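You operate a simulated robot arm through the tools that you are given. There is no shell and no other tool. Be economical: measure what you need, move in short steps, check, and stop when the job is done.

You run a simulated robot arm. Do the job below in one go: nothing can be reset, and whatever is moved stays where it is left.

JOB
Roll glue on the white board and lay the plywood base on it.
Fine: it is water-based practice glue; load the roller on the glue tray and put it back; the base is in the blue drawer, shut that again; fingers off the wet glue. Set down upright: glue roller. Where these are worked on the way, their far stop is far enough and under half their travel is too little: blue drawer. A coat counts when it lies all over at full strength: go over it till it gets no stronger.

It is judged by the outcome, as a careful person would: the job done as asked, and still so three seconds after it is handed in. It fails if anything else is knocked over, pushed out of place, dropped, spilled or broken.

ROBOT AND FRAMES
A 6-joint arm with a two-finger parallel gripper, fixed in place. Base frame: the origin is at the foot of the arm, x ahead of it, y to its left, z up; the work surface is at about z = 860. Readings come in mm, degrees, newtons and seconds.
With the tool pointing down near the work surface it reaches from about 320 to 700 mm from the base axis. Its first joint turns from -166.0 to 166.0 degrees. Payload 4.1 kg.
The TCP is the grasp point between the finger pads, 23 mm short of the fingertips. In the tool frame z runs along the fingers and y along their closing line. The gripper opens to 94 mm. The fingers are 38 mm wide and 10 mm thick; the gripper's body (54 by 96 mm) begins 39 mm behind the TCP.
Orientation is that of the tool frame in the base frame, as [roll, pitch, yaw] about the fixed x, y, z axes, in that order (R = Rz(yaw) Ry(pitch) Rx(roll)). With the fingers straight down and closing along the base's y, the tool's x points along the base's -x, its y along +y and its z along -z.

CONTROLS
- The arm moves only by the tool play_rows. Its argument "deltas" is a list of rows, each an object of numbers (a shift or turn left out is 0, a gripper value left out holds the last): "grip": the closure in counts, from 0 (fully open) to 255 (shut); "tx", "ty", "tz": the shift along the tool's x, y, z in m; "rx", "ry", "rz": the turn, a rotation vector about the tool's x, y, z in degrees. In form: [{"grip": .., "tx": .., "ty": .., "tz": .., "rx": .., "ry": .., "rz": ..}, ...]. A call has 1 to 20 rows; each row shifts and turns the commanded pose from where the row before left it, along the tool's axes as they then stand. Each row takes 0.2 s and may step no farther than 50 mm and 8.6 degrees from the row before; otherwise, or with a gripper value out of range, the whole call is refused. A pose out of reach is approached as far as the arm can. The call stops where the force on the tool passes 40 N (or 10 N more than at its start, if that is more) or the arm is blocked; 0.2 s more then pass. Each finger travels about 45 mm/s and halts on what it meets, pressing with about 31 N; the grip force reading is that of the motor and also rises with nothing between the fingers. The clock runs only during rows and for 0.2 s after the last one: add rows that do not move to give the fingers time. It gives the time, the measured TCP pose, the force on the tool (base axes), the opening and the grip force at its end, in the units of the frame above (readings bear some noise), with the torque about the TCP (base axes, N m) and any sound that the robot's microphone picked up, and new pictures: "views" is both (left out), scene, wrist or none.
- Cameras (640 x 400 px; columns grow to the right, rows downward): "scene" is fixed at [51.7, 499.8, 1435.9]; the picture's right is [-0.51, -0.86, 0.00], its down [-0.43, 0.26, -0.86] and it looks along [0.74, -0.44, -0.51] (base axes); focal length 313 px, centre (320, 200). "wrist" rides on the gripper at [86, 16, -74] in the tool frame; the picture's right is [-0.18, 0.98, 0.00], its down [-0.58, -0.11, -0.81] and it looks along [-0.79, -0.15, 0.59] (tool axes); focal length 243 px, centre (320, 200). There is no depth. A picture from a camera that has moved, and an enlarged one, comes with that camera's place and axes in the base frame and with its lens.
- move_column(by): slides the trunk up (or, below 0, down) by that many mm; the arm rides with it, the base frame stays. It gives what a move gives, with no picture.
- inspect(camera, box): a new picture of the part [left, top, right, bottom] of that camera's present view, enlarged. No time passes.
- hand_in(): hands the job in; it is judged then, once.

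Work in short steps. Places have to be worked out from the pictures, the camera data and where the tool is seen: move nearer, look again, correct. Check each grasp and each placing, and mend what went wrong. You have 120 turns and 200 pictures in all, those below and enlarged ones among them. Open the gripper and draw the arm clear of the work before you hand the job in, unless the task says otherwise; then end with one line.

The tools are called by a JSON object that holds its "name" and its "arguments". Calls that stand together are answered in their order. play_rows: Moves the arm, as the interface text tells. Its arguments: {"type":"object","properties":{"deltas":{"type":"array"},"views":{"type":"string","enum":["both","scene","wrist","none"]}},"required":["deltas"]} The other tools are called the same way: move_column (by) slides the trunk up or down; inspect (camera, box) takes an enlarged picture of a part of a camera's view; hand_in () hands the job in.

At the start:

```text
t: 0.0
tcp_pos: [363.0, 31.9, 1244.2]
orientation: [180.0, 0.0, -180.0]
contact_force: [0.4, 0.3, 0.1]
wrist_torque: [0.01, -0.03, 0.0]
gripper_width: 93.7
grasp_force: 0.1
trunk travel left (down, up): [-475.0, 115.0]
```

scene: 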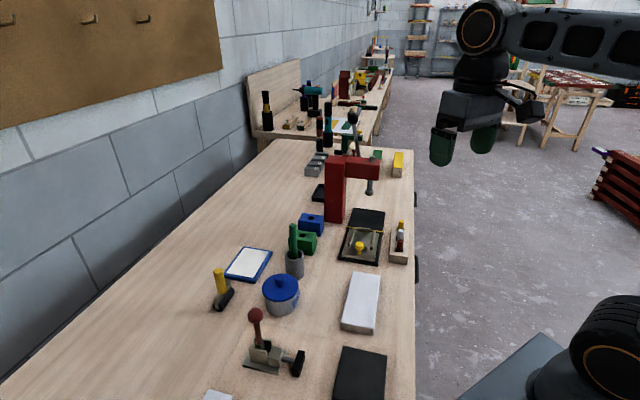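
wrist: 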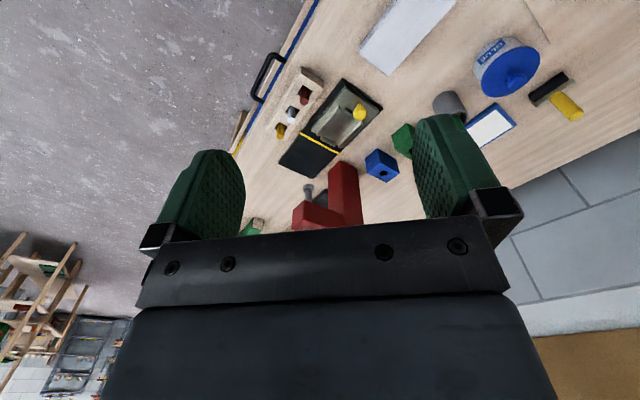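

I start with enlarged views of the bench to identify the items: board, tray with roller, glue pot, drawer.

{"name": "inspect", "arguments": {"camera": "scene", "box": [200, 200, 440, 400]}}

{"name": "inspect", "arguments": {"camera": "wrist", "box": [220, 0, 620, 240]}}

{"name": "inspect", "arguments": {"camera": "scene", "box": [290, 130, 450, 280]}}

```text
2.00 times, centred on (320, 300) of scene
camera zoom: at [51.7, 499.8, 1435.9], right [-0.51, -0.86, 0.0], down [-0.43, 0.26, -0.86], along [0.74, -0.44, -0.51], focal length 625 px, centre (320, 0)
```

zoom: 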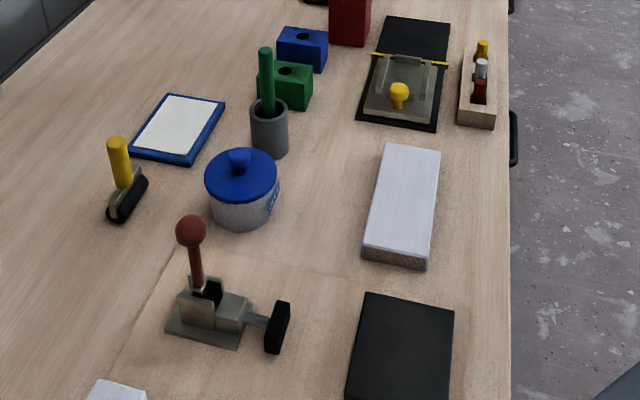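

```text
1.60 times, centred on (420, 120) of wrist
camera zoom: at [276.2, 48.2, 1319.0], right [0.18, 0.98, 0.0], down [0.58, -0.11, 0.81], along [0.79, -0.15, -0.59], focal length 388 px, centre (160, 328)
```

zoom: 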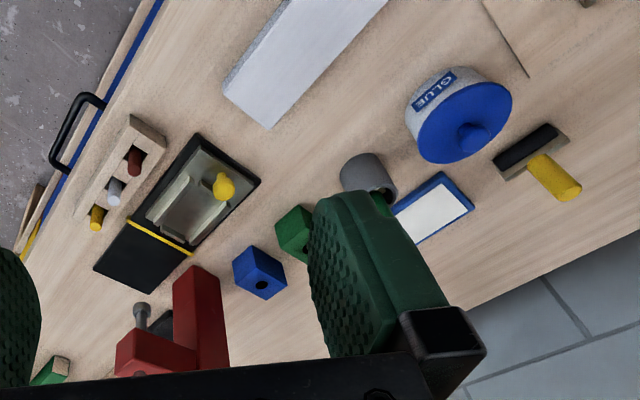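

```text
2.67 times, centred on (370, 205) of scene
camera zoom: at [51.7, 499.8, 1435.9], right [-0.51, -0.86, 0.0], down [-0.43, 0.26, -0.86], along [0.74, -0.44, -0.51], focal length 834 px, centre (187, 187)
```

zoom: 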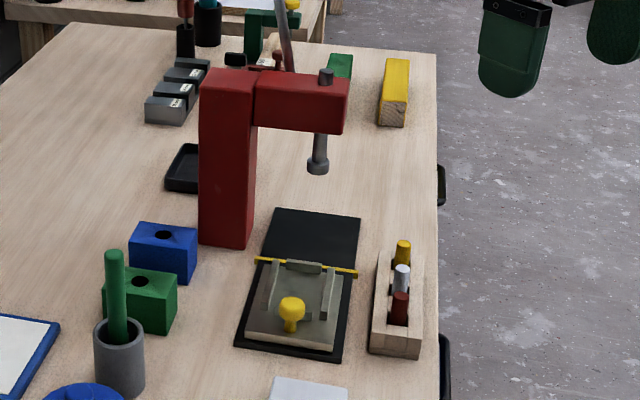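

The glue tray (blue frame) and roller (yellow handle) are at the back of the bench. The bench runs at 45° to the base, and the blue drawer handle is on its near edge. I turn the tool square to the bench and move over for a closer look at the drawer.

{"name": "play_rows", "arguments": {"deltas": [{"grip": 0, "rz": -7.5}, {"rz": -7.5}, {"rz": -7.5}, {"rz": -7.5}, {"rz": -7.5}, {"rz": -7.5}, {"ty": -0.04, "tx": 0.016}, {"ty": -0.04, "tx": 0.016}, {"ty": -0.04, "tx": 0.016}, {"ty": -0.04, "tx": 0.016}, {"ty": -0.04, "tx": 0.016}, {}]}}

```text
t: 2.6
tcp_pos: [447.6, -165.6, 1243.5]
orientation: [-180.0, 0.0, -135.0]
contact_force: [0.1, -0.1, 0.2]
wrist_torque: [0.01, 0.02, 0.01]
gripper_width: 94.1
grasp_force: 0.0
trunk travel left (down, up): [-475.0, 115.0]
camera wrist: at [374.8, -216.2, 1318.4], right [-0.57, 0.82, 0.0], down [0.49, 0.33, 0.81], along [0.67, 0.46, -0.59], focal length 243 px, centre (320, 200)
```

scene: 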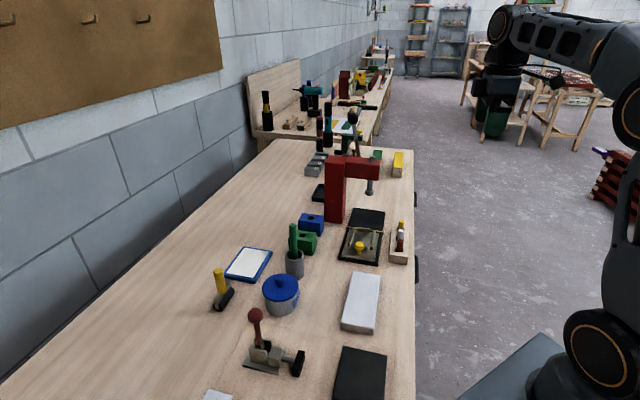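
wrist: 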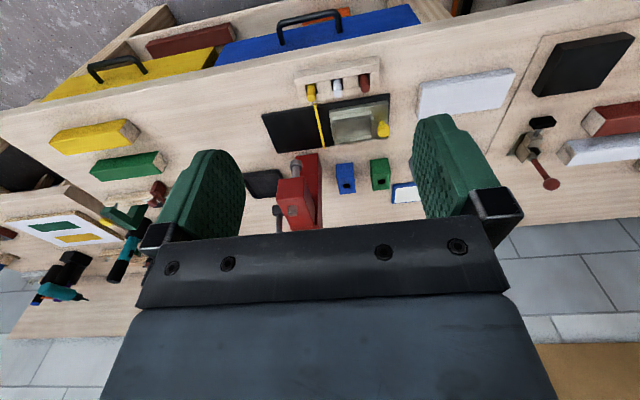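

The wrist view shows two drawer fronts, blue and yellow, side by side below the bench top. I enlarge that part.

{"name": "inspect", "arguments": {"camera": "wrist", "box": [60, 0, 460, 130]}}

{"name": "inspect", "arguments": {"camera": "wrist", "box": [400, 0, 640, 220]}}

```text
1.60 times, centred on (260, 65) of wrist
camera zoom: at [374.8, -216.2, 1318.4], right [-0.57, 0.82, 0.0], down [0.49, 0.33, 0.81], along [0.67, 0.46, -0.59], focal length 388 px, centre (416, 416)
```

zoom: 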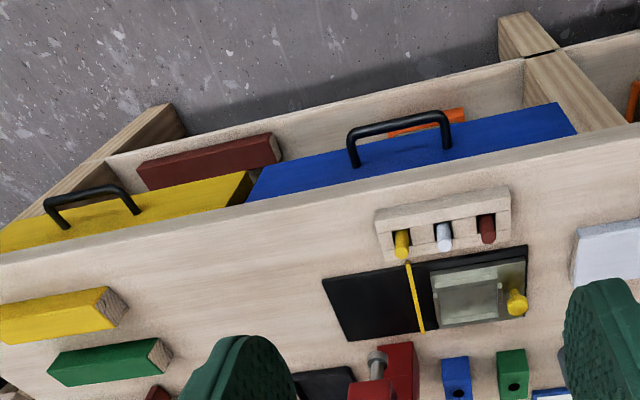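

```text
1.82 times, centred on (520, 110) of wrist
camera zoom: at [374.8, -216.2, 1318.4], right [-0.57, 0.82, 0.0], down [0.49, 0.33, 0.81], along [0.67, 0.46, -0.59], focal length 441 px, centre (-44, 364)
```

zoom: 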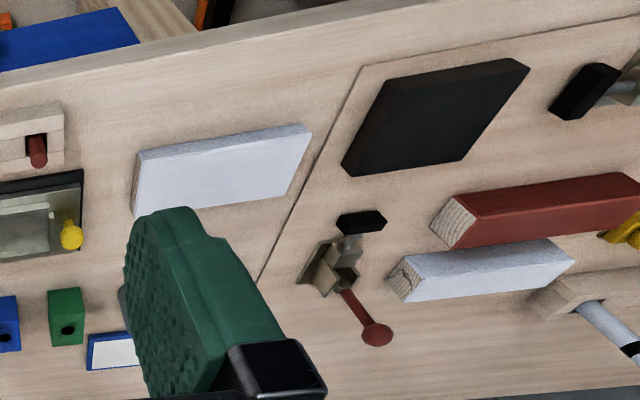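

Both drawers have arched handles on their front faces. I lower the trunk to see the blue one from the front and get its height.

{"name": "move_column", "arguments": {"by": -300}}

{"name": "play_rows", "arguments": {"deltas": [{"tx": 0.04}, {"tx": 0.02}]}}

{"name": "inspect", "arguments": {"camera": "wrist", "box": [120, 0, 520, 200]}}

```text
t: 5.6
tcp_pos: [447.4, -166.0, 943.0]
orientation: [180.0, 0.0, -135.0]
contact_force: [0.1, -0.2, -1.2]
wrist_torque: [0.01, -0.04, -0.01]
gripper_width: 93.9
grasp_force: 0.0
trunk travel left (down, up): [-175.0, 415.0]
```

```text
t: 6.2
tcp_pos: [405.4, -209.3, 944.3]
orientation: [179.9, -0.1, -135.0]
contact_force: [-0.1, 0.0, 0.8]
wrist_torque: [0.01, -0.03, 0.0]
gripper_width: 94.0
grasp_force: 0.0
trunk travel left (down, up): [-175.0, 415.0]
camera wrist: at [332.3, -257.9, 1019.5], right [-0.57, 0.82, 0.0], down [0.49, 0.33, 0.81], along [0.67, 0.46, -0.59], focal length 243 px, centre (320, 200)
```

scene: 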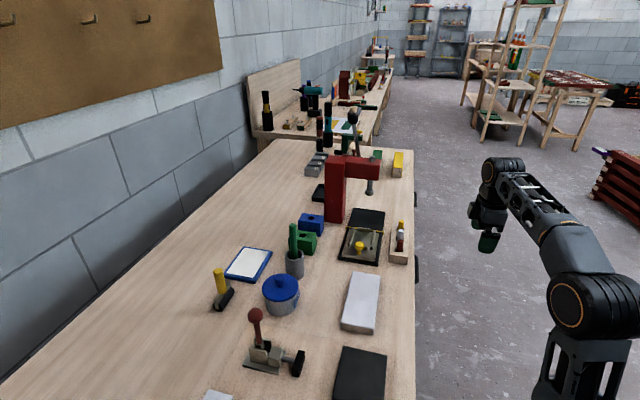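
wrist: 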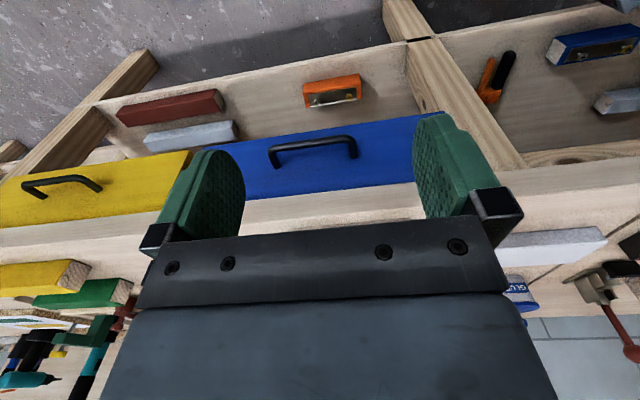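

```text
1.60 times, centred on (320, 100) of wrist
camera zoom: at [332.3, -257.9, 1019.5], right [-0.57, 0.82, 0.0], down [0.49, 0.33, 0.81], along [0.67, 0.46, -0.59], focal length 388 px, centre (320, 360)
```

zoom: 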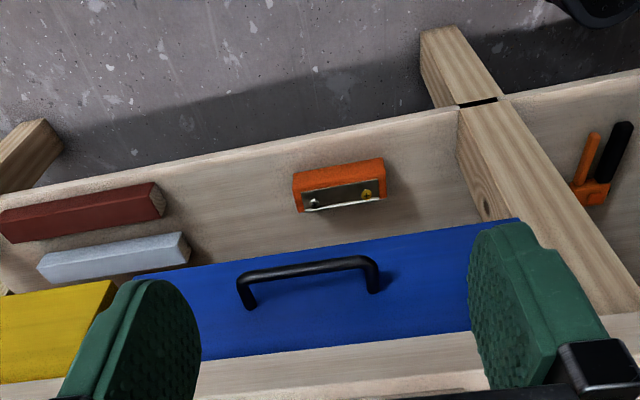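

The handle bar triangulates to about p=470 (along the bench), q=283 (depth) and z=745. The drawer front is at about q=308. I turn the gripper to approach horizontally with the fingers closing vertically around the bar.

{"name": "play_rows", "arguments": {"deltas": [{"rz": 8.2}, {"rz": 8.2}, {"rz": 8.2}, {"rz": 8.2}, {"rz": 8.2}, {"rz": 8.2}, {"rz": 8.2}, {"rz": 8.2}, {"rz": 8.2}, {"rz": 8.2}, {"rz": 8.0}, {}], "views": "none"}}

{"name": "play_rows", "arguments": {"deltas": [{"rx": -8.2}, {"rx": -8.2}, {"rx": -8.2}, {"rx": -8.2}, {"rx": -8.2}, {"rx": -8.2}, {"rx": -8.2}, {"rx": -8.2}, {"rx": -8.2}, {"rx": -8.2}, {"rx": -8.0}, {}]}}

```text
t: 8.8
tcp_pos: [405.8, -208.1, 943.9]
orientation: [180.0, 0.0, 134.9]
contact_force: [-0.3, 0.2, -0.1]
wrist_torque: [-0.01, 0.01, 0.03]
gripper_width: 94.1
grasp_force: 0.1
trunk travel left (down, up): [-175.0, 415.0]
```

```text
t: 11.4
tcp_pos: [404.9, -208.3, 943.8]
orientation: [89.9, 0.0, 135.1]
contact_force: [-1.3, 0.2, -0.5]
wrist_torque: [0.0, 0.02, -0.02]
gripper_width: 94.0
grasp_force: 0.1
trunk travel left (down, up): [-175.0, 415.0]
camera wrist: at [291.0, -199.7, 959.9], right [0.13, -0.13, 0.98], down [-0.16, -0.98, -0.11], along [0.98, -0.14, -0.15], focal length 243 px, centre (320, 200)
```

scene: 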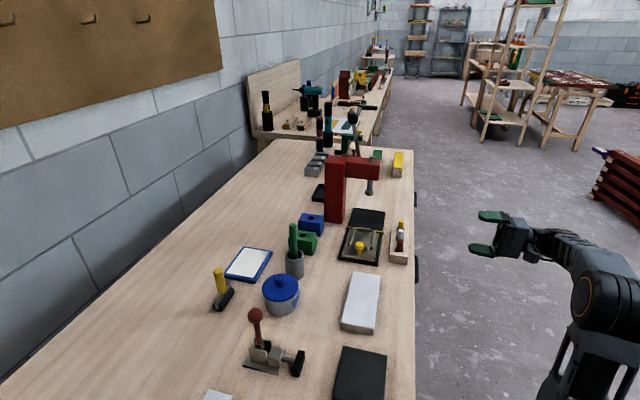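
wrist: 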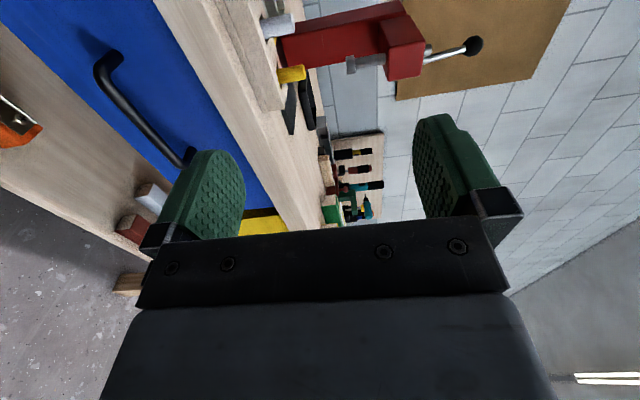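

The horizontal pose works. I lower it to handle height and centre it on p≈470, still clear of the handle.

{"name": "move_column", "arguments": {"by": -160}}

{"name": "play_rows", "arguments": {"deltas": [{"ty": -0.02, "tx": -0.018}, {"ty": -0.018, "tx": -0.018}, {"tz": 0.02}, {"tz": 0.02}, {}]}}

```text
t: 13.2
tcp_pos: [404.5, -209.3, 783.8]
orientation: [90.0, 0.0, 134.9]
contact_force: [-0.1, -0.2, -0.1]
wrist_torque: [0.01, -0.02, -0.03]
gripper_width: 94.1
grasp_force: 0.1
trunk travel left (down, up): [-15.0, 575.0]
```

```text
t: 14.4
tcp_pos: [458.5, -205.4, 744.3]
orientation: [90.0, -0.1, 135.1]
contact_force: [0.1, -0.4, 0.4]
wrist_torque: [-0.03, 0.01, -0.01]
gripper_width: 93.9
grasp_force: 0.0
trunk travel left (down, up): [-15.0, 575.0]
camera wrist: at [344.9, -196.5, 762.1], right [0.13, -0.13, 0.98], down [-0.16, -0.98, -0.11], along [0.98, -0.14, -0.15], focal length 243 px, centre (320, 200)
```

scene: 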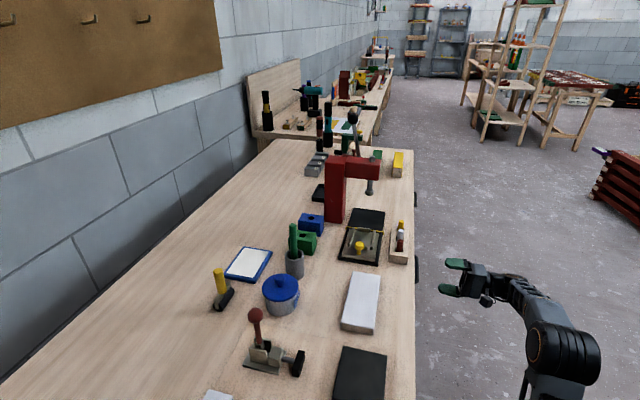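
wrist: 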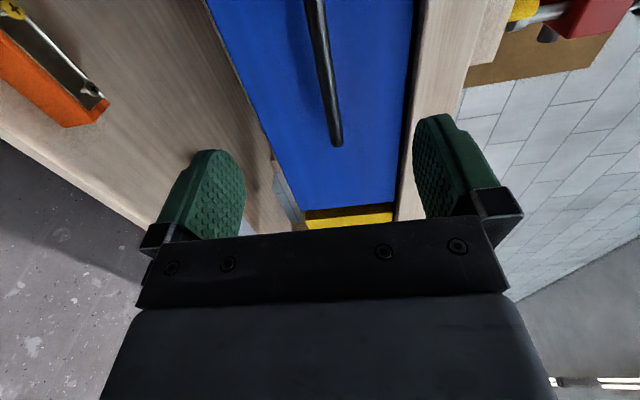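

The bar lies between the fingers at z≈750 and q≈280. I raise 5 mm and advance so the bar sits in the pads, with the tips short of the front, then close.

{"name": "play_rows", "arguments": {"deltas": [{"ty": 0.005, "tz": 0.02}, {"tz": 0.03}, {"tz": 0.025}, {"tz": 0.02}, {}, {"grip": 255}, {}, {}, {}, {}, {}], "views": "wrist"}}

```text
t: 16.8
tcp_pos: [525.4, -137.9, 750.7]
orientation: [90.1, -0.1, 135.0]
contact_force: [-3.5, 1.0, -7.6]
wrist_torque: [-0.15, -0.1, -0.05]
gripper_width: 11.8
grasp_force: 45.1
trunk travel left (down, up): [-15.0, 575.0]
camera wrist: at [411.5, -129.3, 766.9], right [0.13, -0.13, 0.98], down [-0.16, -0.98, -0.11], along [0.98, -0.14, -0.15], focal length 243 px, centre (320, 200)
```

wrist: 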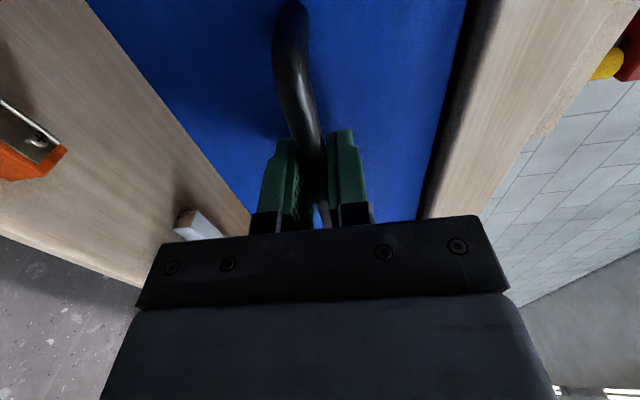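

The bar is gripped (11.8 mm). I pull the drawer toward the base.

{"name": "play_rows", "arguments": {"deltas": [{"tz": -0.01}, {"tz": -0.015}, {"tz": -0.02}, {"tz": -0.02}, {"tz": -0.02}, {"tz": -0.02}, {"tz": -0.02}, {"tz": -0.02}, {"tz": -0.02}]}}

```text
t: 18.8
tcp_pos: [407.7, -256.0, 749.3]
orientation: [90.0, 0.0, 135.1]
contact_force: [-13.9, 13.5, -16.3]
wrist_torque: [-0.1, 0.0, -0.41]
gripper_width: 11.9
grasp_force: 45.1
trunk travel left (down, up): [-15.0, 575.0]
camera wrist: at [294.1, -246.8, 766.8], right [0.13, -0.13, 0.98], down [-0.16, -0.98, -0.11], along [0.98, -0.14, -0.15], focal length 243 px, centre (320, 200)
```

scene: 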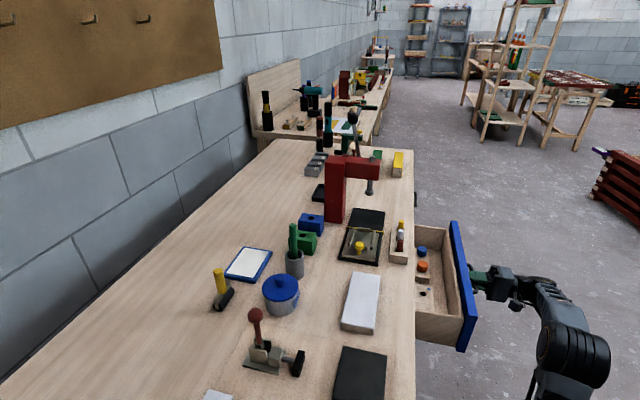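
wrist: 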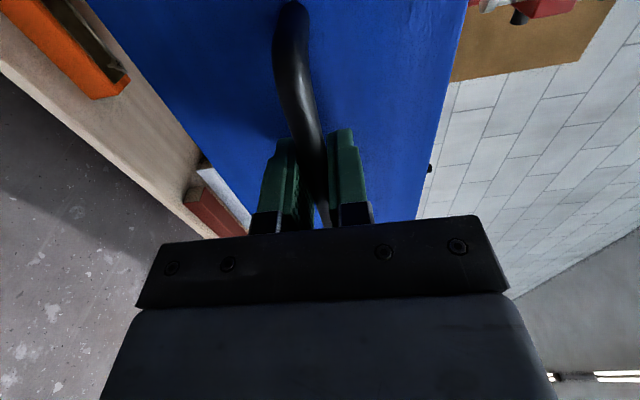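

Opened by about 167 mm without a stop. I keep pulling until the stop and look into the drawer.

{"name": "play_rows", "arguments": {"deltas": [{"tz": -0.02}, {"tz": -0.02}, {"tz": -0.02}, {"tz": -0.02}, {"tz": -0.02}], "views": "scene"}}

{"name": "inspect", "arguments": {"camera": "scene", "box": [380, 190, 520, 380]}}

```text
t: 20.0
tcp_pos: [336.9, -325.0, 749.7]
orientation: [90.0, 0.1, 135.0]
contact_force: [-8.7, 7.9, -14.5]
wrist_torque: [-0.04, -0.01, 0.85]
gripper_width: 11.9
grasp_force: 45.8
trunk travel left (down, up): [-15.0, 575.0]
```

scene: 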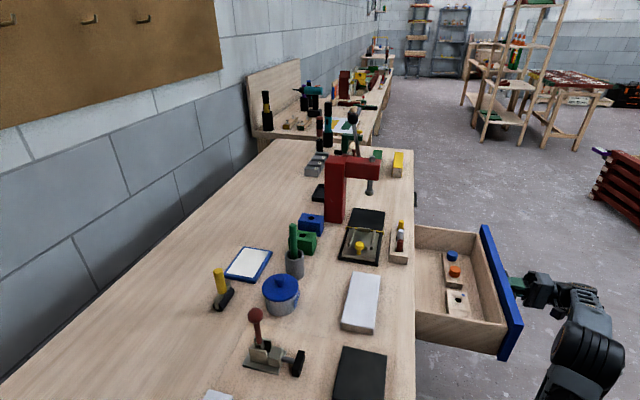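

```text
2.11 times, centred on (450, 285) of scene
camera zoom: at [51.7, 499.8, 1435.9], right [-0.51, -0.86, 0.0], down [-0.43, 0.26, -0.86], along [0.74, -0.44, -0.51], focal length 658 px, centre (46, 21)
```

zoom: 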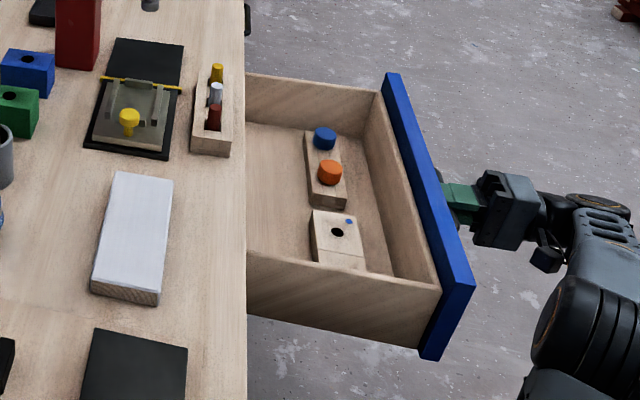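

The drawer is well open. The plywood base (square block with a hole and a blue dot) is visible near its front, about p=392, q=159. I release the handle, back off and raise the arm.

{"name": "play_rows", "arguments": {"deltas": [{"grip": 0}, {}, {}, {}, {"tz": -0.03}, {"tz": -0.03}, {"tz": -0.02}, {}], "views": "none"}}

{"name": "move_column", "arguments": {"by": 400}}

{"name": "play_rows", "arguments": {"deltas": [{"rx": 8.2}, {"rx": 8.2}, {"rx": 8.2}, {"rx": 8.2}, {"rx": 8.2}, {"rx": 8.2}, {"rx": 8.2}, {"rx": 8.2}, {"rx": 8.2}, {"rx": 8.2}, {"rx": 8.0}, {}], "views": "scene"}}

```text
t: 21.8
tcp_pos: [329.8, -355.2, 735.8]
orientation: [90.2, 0.0, 134.6]
contact_force: [0.6, 0.7, 0.4]
wrist_torque: [0.0, 0.0, 0.02]
gripper_width: 94.1
grasp_force: 0.0
out of reach, approached as far as the arm can: row 5, 6, 7
trunk travel left (down, up): [-15.0, 575.0]
```

```text
t: 25.7
tcp_pos: [329.3, -354.2, 1137.7]
orientation: [90.3, 0.0, 134.6]
contact_force: [0.5, 0.2, 0.3]
wrist_torque: [0.0, -0.02, -0.02]
gripper_width: 93.7
grasp_force: 0.1
trunk travel left (down, up): [-415.0, 175.0]
```

```text
t: 28.3
tcp_pos: [329.6, -355.4, 1136.8]
orientation: [-179.6, 0.1, 134.6]
contact_force: [0.0, 0.8, 0.3]
wrist_torque: [0.02, -0.02, 0.02]
gripper_width: 93.9
grasp_force: 0.0
trunk travel left (down, up): [-415.0, 175.0]
```

scene: 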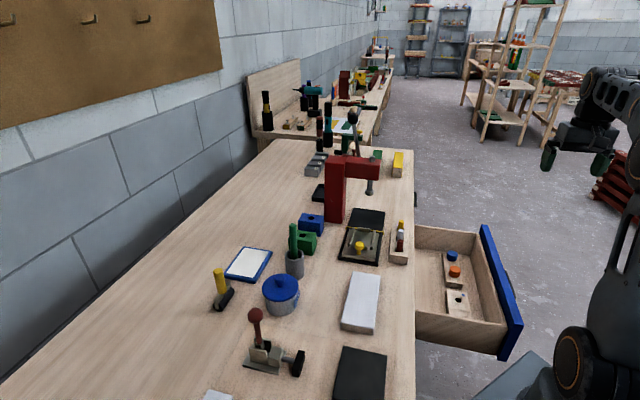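

Now I turn the tool so its camera faces outward and swing over toward the roller for a close look.

{"name": "play_rows", "arguments": {"deltas": [{"rz": -8.04}, {"rz": -8.04}, {"rz": -8.04}, {"rz": -8.04}, {"rz": -8.04}, {"rz": -8.04}, {"rz": -8.04}, {"rz": -8.04}, {"rz": -8.04}, {"rz": -8.04}, {}], "views": "none"}}

{"name": "play_rows", "arguments": {"deltas": [{"tx": -0.03, "ty": 0.026}, {"tx": -0.03, "ty": 0.026}, {"tx": -0.03, "ty": 0.026}, {"tx": -0.03, "ty": 0.026}, {"tx": -0.03, "ty": 0.026}, {"tx": -0.03, "ty": 0.026}, {"tx": -0.03, "ty": 0.026}, {"tx": -0.03, "ty": 0.026}, {"tx": -0.03, "ty": 0.026}, {"tx": -0.03, "ty": 0.026}, {"tx": -0.03, "ty": 0.026}, {"tx": -0.03, "ty": 0.026}, {"tx": -0.03, "ty": 0.026}, {"tx": -0.03, "ty": 0.026}, {"tx": -0.03, "ty": 0.026}, {"tx": -0.03, "ty": 0.026}, {"tx": -0.03, "ty": 0.026}, {"tx": -0.03, "ty": 0.026}, {}]}}

```text
t: 30.7
tcp_pos: [329.3, -354.1, 1136.2]
orientation: [180.0, -0.3, -144.9]
contact_force: [0.3, 0.0, -0.1]
wrist_torque: [0.01, 0.01, -0.01]
gripper_width: 94.4
grasp_force: 0.2
trunk travel left (down, up): [-415.0, 175.0]
```

```text
t: 34.7
tcp_pos: [503.2, 339.6, 1132.4]
orientation: [-179.9, -0.3, -145.0]
contact_force: [-0.4, 0.7, -0.1]
wrist_torque: [-0.02, -0.01, -0.02]
gripper_width: 94.0
grasp_force: 0.2
trunk travel left (down, up): [-415.0, 175.0]
camera wrist: at [424.1, 303.9, 1208.3], right [-0.41, 0.91, 0.0], down [0.54, 0.25, 0.8], along [0.73, 0.33, -0.6], focal length 243 px, centre (320, 200)
```

scene: 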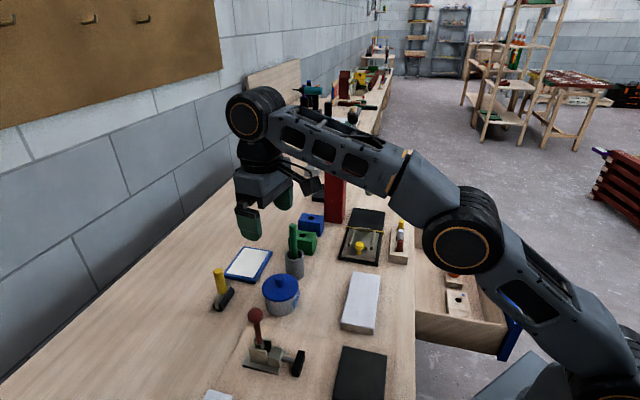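
wrist: 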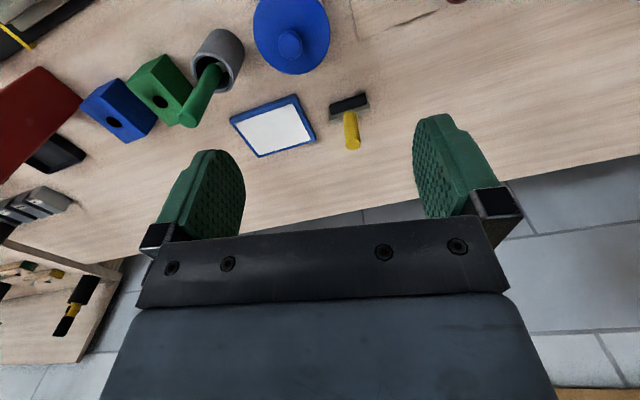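

{"name": "inspect", "arguments": {"camera": "wrist", "box": [210, 60, 410, 185]}}

{"name": "inspect", "arguments": {"camera": "scene", "box": [200, 240, 300, 320]}}

```text
3.20 times, centred on (310, 122) of wrist
camera zoom: at [424.1, 303.9, 1208.3], right [-0.41, 0.91, 0.0], down [0.54, 0.25, 0.8], along [0.73, 0.33, -0.6], focal length 776 px, centre (352, 448)
```

zoom: 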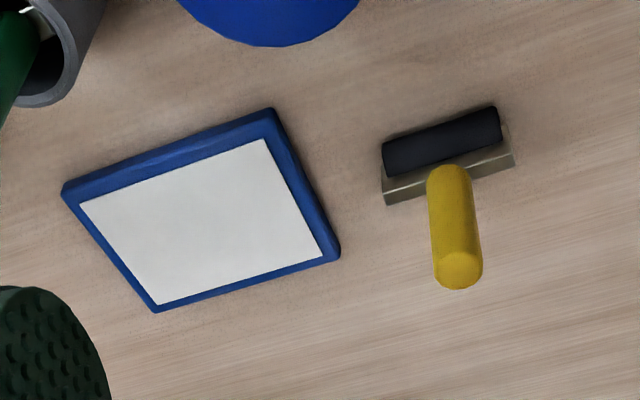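

```text
5.00 times, centred on (250, 280) of scene
camera zoom: at [51.7, 499.8, 1435.9], right [-0.51, -0.86, 0.0], down [-0.43, 0.26, -0.86], along [0.74, -0.44, -0.51], focal length 1564 px, centre (670, -200)
```

zoom: 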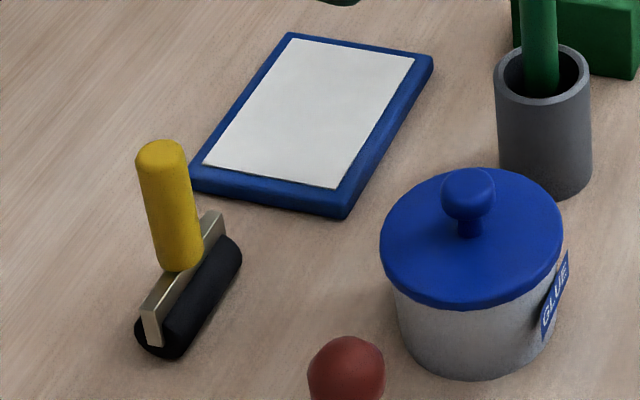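

The roller stands with its axis along the bench. Its handle is vertical at about p=118.5, q=729, z 892–960, roughly 740 mm out. I turn the fingers to close along q, the rolling direction, and test the reach above the handle.

{"name": "play_rows", "arguments": {"deltas": [{"rz": 8.0}, {"rz": 8.0}, {"rz": 8.0}, {"rz": 8.0}, {"rz": 8.0}, {"rz": 8.0}, {"rz": 8.0}, {"rz": 8.0}, {"rz": 8.0}, {"rz": 8.0}, {"ty": 0.03}, {"ty": 0.03}, {"ty": 0.03}, {"ty": 0.03}, {"ty": 0.012}, {}]}}

```text
t: 38.1
tcp_pos: [518.0, 363.3, 1099.2]
orientation: [-179.8, 0.0, 135.0]
contact_force: [0.6, 0.5, 0.1]
wrist_torque: [-0.04, 0.04, 0.03]
gripper_width: 93.9
grasp_force: 0.0
out of reach, approached as far as the arm can: row 11, 12, 13, 14, 15
trunk travel left (down, up): [-415.0, 175.0]
camera wrist: at [467.8, 436.6, 1174.6], right [0.83, 0.56, 0.0], down [0.34, -0.49, 0.81], along [0.45, -0.67, -0.59], focal length 243 px, centre (320, 200)
```

scene: 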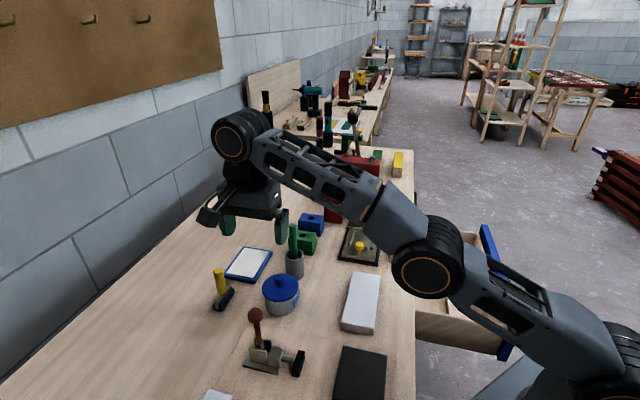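
wrist: 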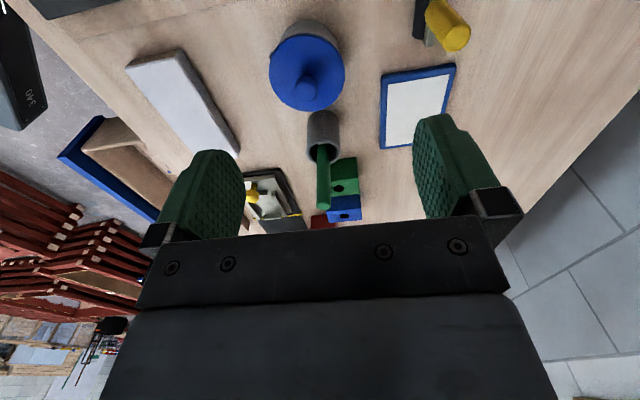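

The arm is stretched upward, so the shoulder is too low. I raise the trunk fully and come down while reaching out.

{"name": "move_column", "arguments": {"by": 170}}

{"name": "play_rows", "arguments": {"deltas": [{"tz": 0.04}, {"tz": 0.04}, {"tz": 0.04}, {"tz": 0.04}, {"tz": 0.04}, {"tz": 0.04}, {"tz": 0.02, "ty": 0.01}, {"ty": 0.03, "tx": -0.005}, {"ty": 0.03, "tx": -0.004}, {"ty": 0.03}, {}]}}

```text
t: 40.0
tcp_pos: [516.7, 364.6, 1270.5]
orientation: [-179.9, 0.0, 135.0]
contact_force: [0.1, -0.7, -0.2]
wrist_torque: [0.01, -0.01, 0.02]
gripper_width: 93.9
grasp_force: 0.0
trunk travel left (down, up): [-585.0, 5.0]
```

```text
t: 42.4
tcp_pos: [568.9, 406.8, 1007.6]
orientation: [-179.8, -0.1, 135.0]
contact_force: [-1.2, 0.3, 0.1]
wrist_torque: [0.02, -0.02, -0.02]
gripper_width: 93.8
grasp_force: 0.1
out of reach, approached as far as the arm can: row 10
trunk travel left (down, up): [-585.0, 5.0]
camera wrist: at [519.7, 479.9, 1082.6], right [0.83, 0.56, 0.0], down [0.34, -0.49, 0.81], along [0.45, -0.67, -0.59], focal length 243 px, centre (320, 200)
```

scene: 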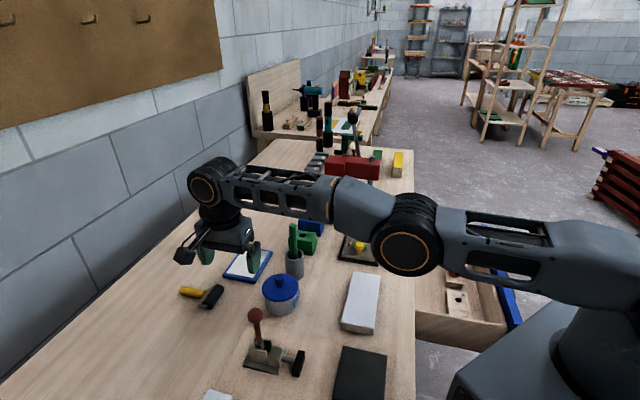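
wrist: 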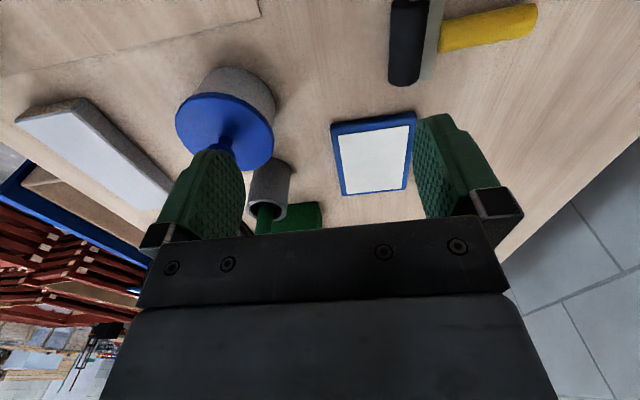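

The roller has tipped over: my far finger must have touched the top of its handle as I moved out. I look closely at how it lies before recovering it.

{"name": "inspect", "arguments": {"camera": "wrist", "box": [340, 0, 580, 150]}}

{"name": "inspect", "arguments": {"camera": "scene", "box": [160, 230, 300, 330]}}

```text
2.67 times, centred on (460, 75) of wrist
camera zoom: at [519.7, 479.9, 1082.6], right [0.83, 0.56, 0.0], down [0.34, -0.49, 0.81], along [0.45, -0.67, -0.59], focal length 647 px, centre (-53, 533)
```

zoom: 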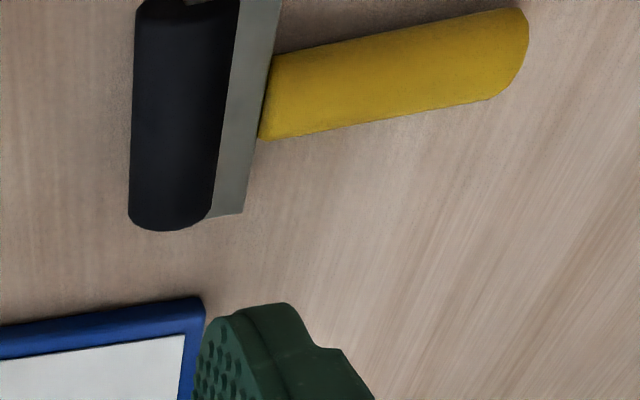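

```text
4.00 times, centred on (230, 280) of scene
camera zoom: at [51.7, 499.8, 1435.9], right [-0.51, -0.86, 0.0], down [-0.43, 0.26, -0.86], along [0.74, -0.44, -0.51], focal length 1251 px, centre (680, -120)
```

zoom: 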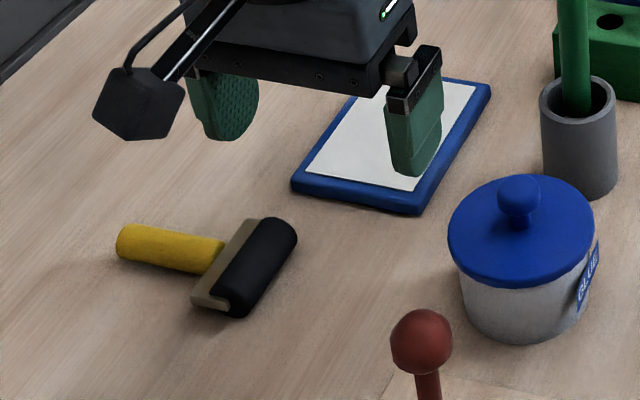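

The roller lies with its handle pointing away (q≈781–850), but it isn't harmed. I retract, turn the tool so the camera rides on top, and tilt outward to reach the handle.

{"name": "play_rows", "arguments": {"deltas": [{"ty": -0.03}, {"ty": -0.03, "tz": -0.03}, {"ty": -0.02, "tz": -0.03}, {"rz": 8.2}, {"rz": 8.2}, {"rz": 8.2}, {"rz": 8.2}, {"rz": 8.2}, {"rz": 8.2}, {"rz": 8.2}, {"rz": 8.2}, {"rz": 8.2}, {"rz": 8.2}, {"rz": 8.0}, {}], "views": "none"}}

{"name": "play_rows", "arguments": {"deltas": [{"ry": 7}, {"ry": 7}, {"ry": 7}, {"ry": 7}, {"ry": 7}, {}]}}

```text
t: 45.6
tcp_pos: [566.6, 393.4, 1081.9]
orientation: [179.9, 0.3, 45.2]
contact_force: [-0.1, -0.4, 0.9]
wrist_torque: [0.0, -0.04, 0.0]
gripper_width: 93.9
grasp_force: 0.0
out of reach, approached as far as the arm can: row 1, 2, 3
trunk travel left (down, up): [-585.0, 5.0]
```

```text
t: 47.0
tcp_pos: [646.2, 459.3, 1097.7]
orientation: [180.0, -34.8, 44.9]
contact_force: [0.6, 0.8, -0.8]
wrist_torque: [0.01, -0.01, -0.03]
gripper_width: 93.8
grasp_force: 0.1
out of reach, approached as far as the arm can: row 1, 2, 3, 4, 5
trunk travel left (down, up): [-585.0, 5.0]
camera wrist: at [678.0, 468.5, 1208.6], right [0.59, -0.8, -0.1], down [-0.74, -0.59, 0.33], along [-0.33, -0.12, -0.94], focal length 243 px, centre (320, 200)
```

scene: 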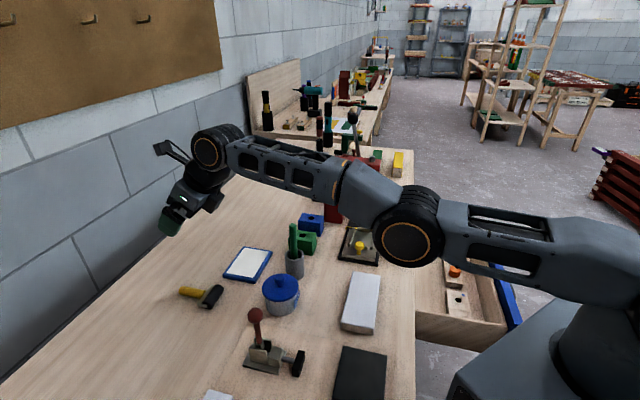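
wrist: 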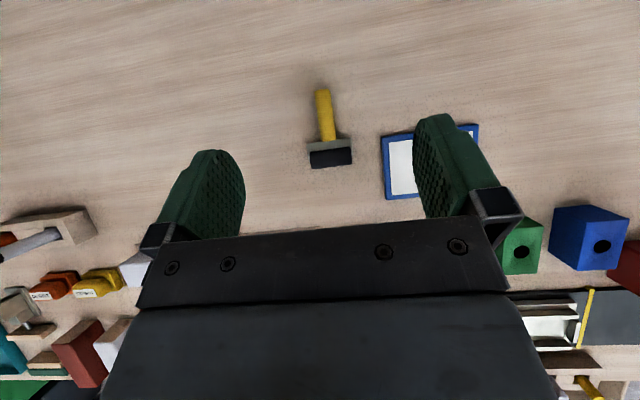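

The commanded pose has run ahead of the reachable one. I retract and lower a little until no row is flagged, so the two agree again.

{"name": "play_rows", "arguments": {"deltas": [{"tx": -0.0307, "tz": 0.009}, {"tx": -0.0307, "tz": 0.009}, {"tx": -0.0307, "tz": 0.009}, {"tx": -0.0307, "tz": 0.009}, {}], "views": "wrist"}}

```text
t: 48.2
tcp_pos: [657.4, 454.2, 1002.7]
orientation: [-180.0, -34.8, 44.9]
contact_force: [-0.3, 0.0, -0.3]
wrist_torque: [-0.02, 0.01, 0.02]
gripper_width: 94.3
grasp_force: 0.0
out of reach, approached as far as the arm can: row 1, 2, 3, 4
trunk travel left (down, up): [-585.0, 5.0]
camera wrist: at [689.5, 463.0, 1114.2], right [0.59, -0.8, -0.1], down [-0.74, -0.59, 0.33], along [-0.33, -0.12, -0.94], focal length 243 px, centre (320, 200)
```

wrist: 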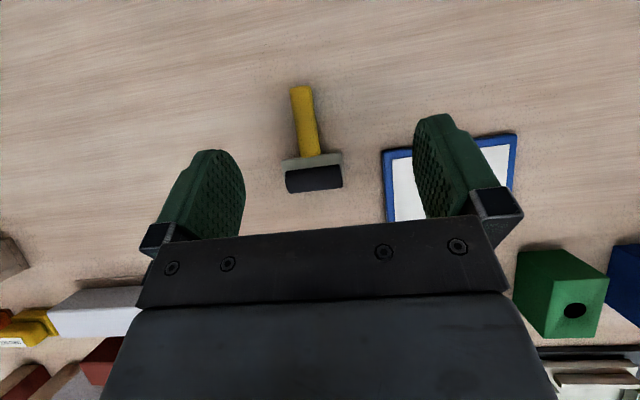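

The handle runs from q≈783 to 845 at p≈121. I tilt to 45° for more reach, shift toward p=121, and pull back until the flags clear.

{"name": "play_rows", "arguments": {"deltas": [{"tx": -0.03, "tz": -0.02, "ty": -0.012}, {"tx": -0.03, "tz": -0.02, "ty": -0.012}, {"ry": 5}, {"ry": 5}, {}], "views": "none"}}

```text
t: 49.4
tcp_pos: [673.0, 470.9, 1001.1]
orientation: [-180.0, -44.7, 45.0]
contact_force: [0.1, 0.4, 0.0]
wrist_torque: [-0.02, 0.01, -0.04]
gripper_width: 94.0
grasp_force: 0.1
out of reach, approached as far as the arm can: row 1, 2, 3, 4
trunk travel left (down, up): [-585.0, 5.0]
```

{"name": "play_rows", "arguments": {"deltas": [{"tx": -0.0283, "tz": -0.0283}, {"tx": -0.0283, "tz": -0.0283}, {"tx": -0.0283, "tz": -0.0283}, {}], "views": "none"}}

```text
t: 50.4
tcp_pos: [618.9, 411.9, 1003.9]
orientation: [179.9, -45.1, 45.0]
contact_force: [-1.0, 0.3, 0.3]
wrist_torque: [0.01, -0.03, -0.01]
gripper_width: 94.1
grasp_force: 0.0
out of reach, approached as far as the arm can: row 1, 2
trunk travel left (down, up): [-585.0, 5.0]
```

In sync again, at p=146, q=729, z=1004 with 45° tilt. I move to just short of the handle to check alignment.

{"name": "play_rows", "arguments": {"deltas": [{"tx": -0.0058, "tz": 0.0203, "ty": -0.0065}, {"tx": -0.0058, "tz": 0.0203, "ty": -0.0065}, {"tx": -0.0058, "tz": 0.0203, "ty": -0.006}, {"tx": -0.0058, "tz": 0.0203, "ty": -0.006}, {}]}}

```text
t: 51.6
tcp_pos: [629.3, 459.6, 927.5]
orientation: [179.9, -44.7, 45.1]
contact_force: [0.6, 0.4, -0.4]
wrist_torque: [-0.03, 0.0, -0.01]
gripper_width: 93.9
grasp_force: 0.1
trunk travel left (down, up): [-585.0, 5.0]
camera wrist: at [647.2, 454.1, 1041.3], right [0.6, -0.79, -0.13], down [-0.77, -0.62, 0.16], along [-0.21, 0.0, -0.98], focal length 243 px, centre (320, 200)
```

scene: 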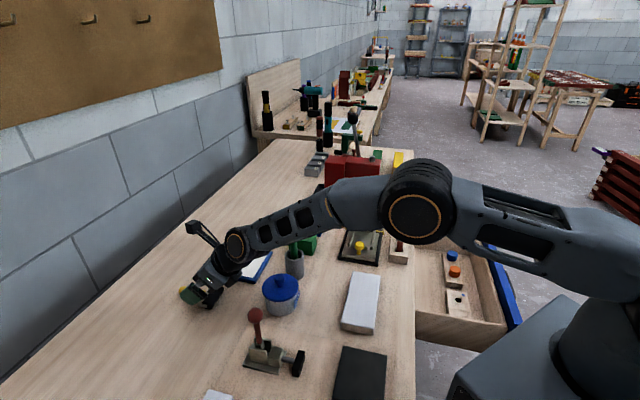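
wrist: 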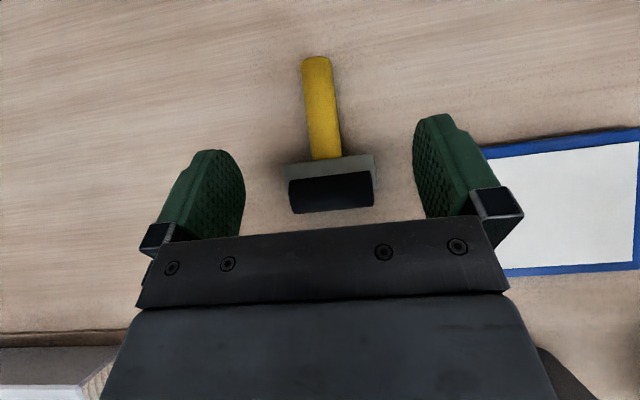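

The handle is centred between the fingers. I move in to q≈813, z≈895 and close.

{"name": "play_rows", "arguments": {"deltas": [{"tx": 0.01, "tz": 0.01}, {"tx": 0.01, "tz": 0.01}, {"tx": -0.0061, "tz": 0.0172}, {"tx": -0.0061, "tz": 0.0172}, {}, {"grip": 255}, {}, {}, {}, {}, {}]}}

```text
t: 54.0
tcp_pos: [650.6, 480.5, 896.3]
orientation: [-180.0, -44.8, 44.9]
contact_force: [0.1, -0.3, -0.2]
wrist_torque: [0.03, -0.02, 0.02]
gripper_width: 19.2
grasp_force: 31.0
out of reach, approached as far as the arm can: row 4
trunk travel left (down, up): [-585.0, 5.0]
camera wrist: at [669.4, 475.9, 1010.9], right [0.6, -0.79, -0.13], down [-0.77, -0.62, 0.16], along [-0.21, 0.0, -0.98], focal length 243 px, centre (320, 200)
```

scene: 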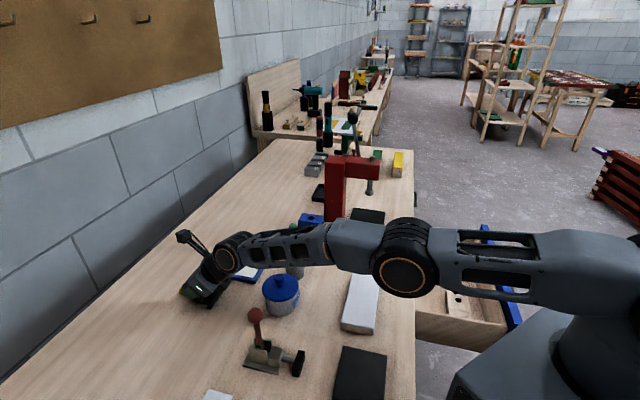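
wrist: 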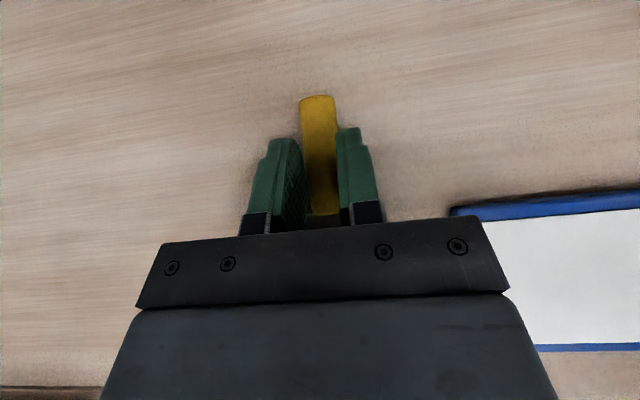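

The handle is gripped (19.2 mm). I lift up and inward and check how it hangs.

{"name": "play_rows", "arguments": {"deltas": [{"tx": 0.0053, "tz": -0.0159}, {"tx": 0.0053, "tz": -0.0159}, {"tx": 0.0053, "tz": -0.0159}, {"tx": 0.0053, "tz": -0.0159}, {"tx": 0.0053, "tz": -0.0159}, {"tx": 0.0053, "tz": -0.0159}, {}]}}

{"name": "inspect", "arguments": {"camera": "scene", "box": [150, 210, 310, 320]}}

```text
t: 55.6
tcp_pos: [620.2, 448.7, 985.1]
orientation: [-180.0, -44.8, 45.0]
contact_force: [0.1, -0.1, -0.1]
wrist_torque: [0.03, -0.05, 0.0]
gripper_width: 19.5
grasp_force: 31.3
trunk travel left (down, up): [-585.0, 5.0]
camera wrist: at [637.6, 444.1, 1100.2], right [0.6, -0.79, -0.13], down [-0.77, -0.62, 0.16], along [-0.21, 0.0, -0.98], focal length 243 px, centre (320, 200)
```

scene: 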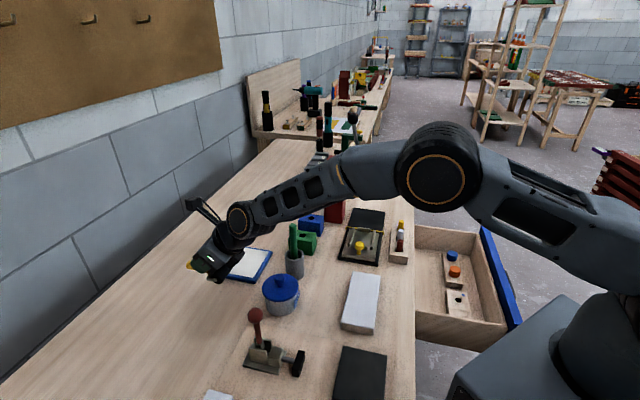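
wrist: 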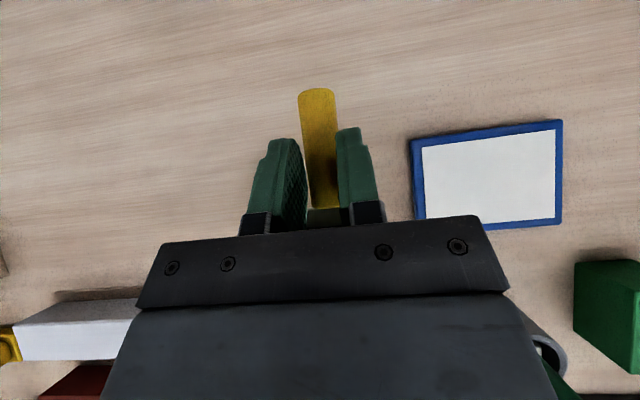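

```text
3.64 times, centred on (230, 265) of scene
camera zoom: at [51.7, 499.8, 1435.9], right [-0.51, -0.86, 0.0], down [-0.43, 0.26, -0.86], along [0.74, -0.44, -0.51], focal length 1137 px, centre (647, -36)
```

zoom: 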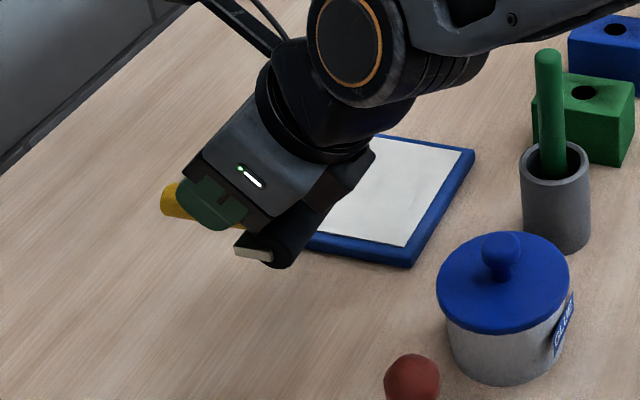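

The handle is held rigidly. I'll carry the roller over the pot to the free strip behind the board, at about p=225, q=520, and lay it there to regrasp it vertically.

{"name": "play_rows", "arguments": {"deltas": [{"tx": 0.02, "tz": -0.02}, {"tx": 0.02, "tz": -0.02}, {"tx": 0.02, "tz": -0.02}, {"tx": -0.0278, "tz": -0.0278, "ty": 0.0173}, {"tx": -0.0278, "tz": -0.0278, "ty": 0.0173}, {"tx": -0.0278, "tz": -0.0278, "ty": 0.0173}, {"tx": -0.0278, "tz": -0.0278, "ty": 0.0173}, {"tx": -0.0278, "tz": -0.0278, "ty": 0.0173}, {"tx": -0.0278, "tz": -0.0278, "ty": 0.0173}, {}]}}

```text
t: 57.8
tcp_pos: [526.2, 208.0, 1072.0]
orientation: [-180.0, -44.8, 45.0]
contact_force: [0.2, -0.6, -0.8]
wrist_torque: [-0.01, 0.02, 0.04]
gripper_width: 19.1
grasp_force: 30.8
trunk travel left (down, up): [-585.0, 5.0]
camera wrist: at [544.8, 203.5, 1185.6], right [0.6, -0.79, -0.13], down [-0.77, -0.62, 0.16], along [-0.21, 0.0, -0.98], focal length 243 px, centre (320, 200)
```

scene: 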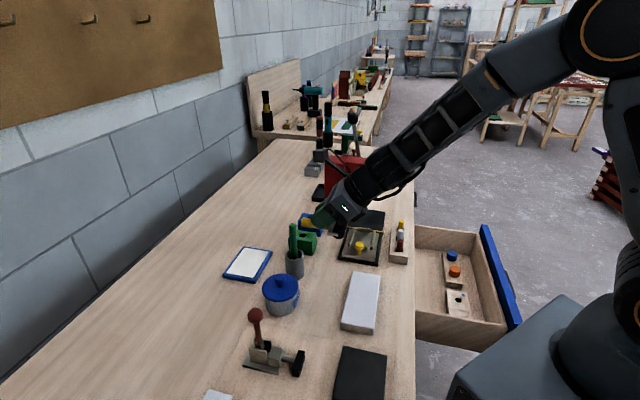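
wrist: 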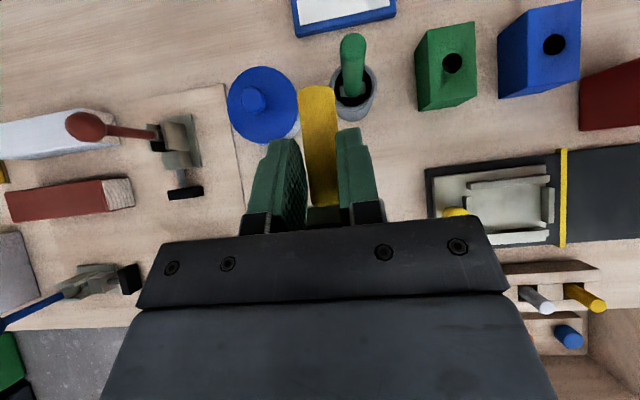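

The strip is clear. I lower straight down to the original grasp height and place it gently.

{"name": "play_rows", "arguments": {"deltas": [{"tx": -0.0247, "tz": 0.0247}, {"tx": -0.0247, "tz": 0.0247}, {"tx": -0.0247, "tz": 0.0247}, {"tx": -0.0247, "tz": 0.0247}, {"tx": -0.018, "tz": 0.018}, {"tx": -0.005, "tz": 0.005}, {}]}}

```text
t: 59.4
tcp_pos: [526.3, 208.2, 899.4]
orientation: [179.9, -44.8, 45.0]
contact_force: [-0.6, -0.6, -0.4]
wrist_torque: [0.03, -0.02, 0.02]
gripper_width: 19.4
grasp_force: 31.2
trunk travel left (down, up): [-585.0, 5.0]
camera wrist: at [544.5, 204.0, 1013.6], right [0.6, -0.79, -0.13], down [-0.77, -0.62, 0.16], along [-0.21, 0.0, -0.98], focal length 243 px, centre (320, 200)
```

scene: 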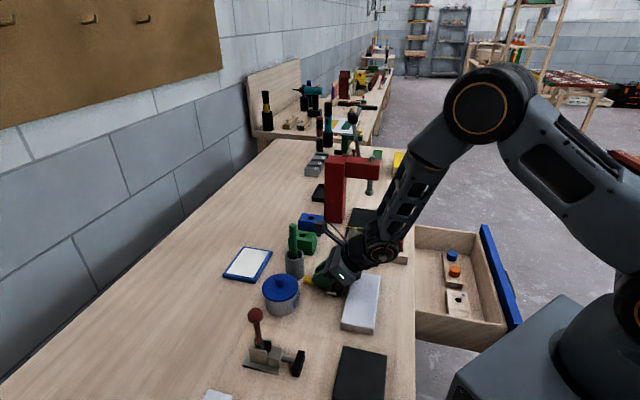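
wrist: 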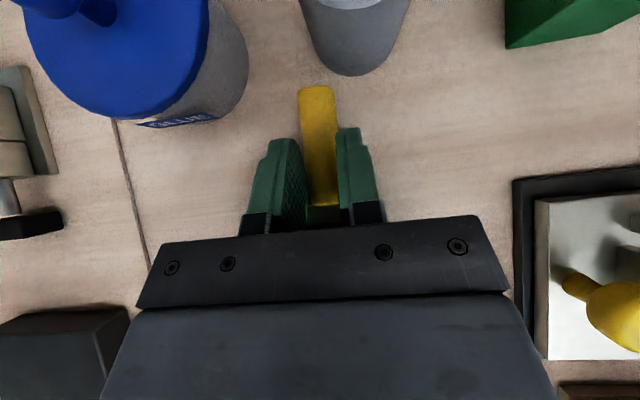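

{"name": "inspect", "arguments": {"camera": "scene", "box": [250, 220, 410, 340]}}

```text
3.33 times, centred on (330, 280) of scene
camera zoom: at [51.7, 499.8, 1435.9], right [-0.51, -0.86, 0.0], down [-0.43, 0.26, -0.86], along [0.74, -0.44, -0.51], focal length 1042 px, centre (287, -67)
```

zoom: 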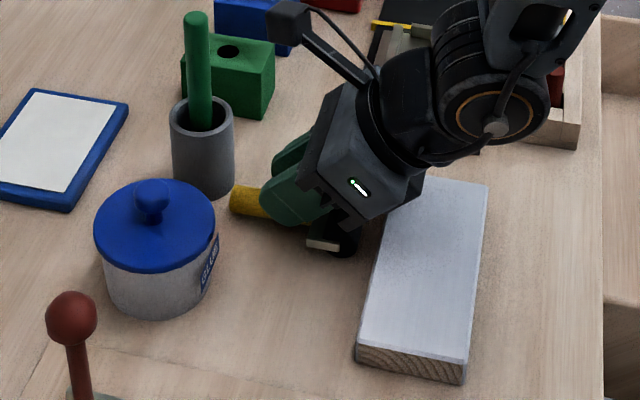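

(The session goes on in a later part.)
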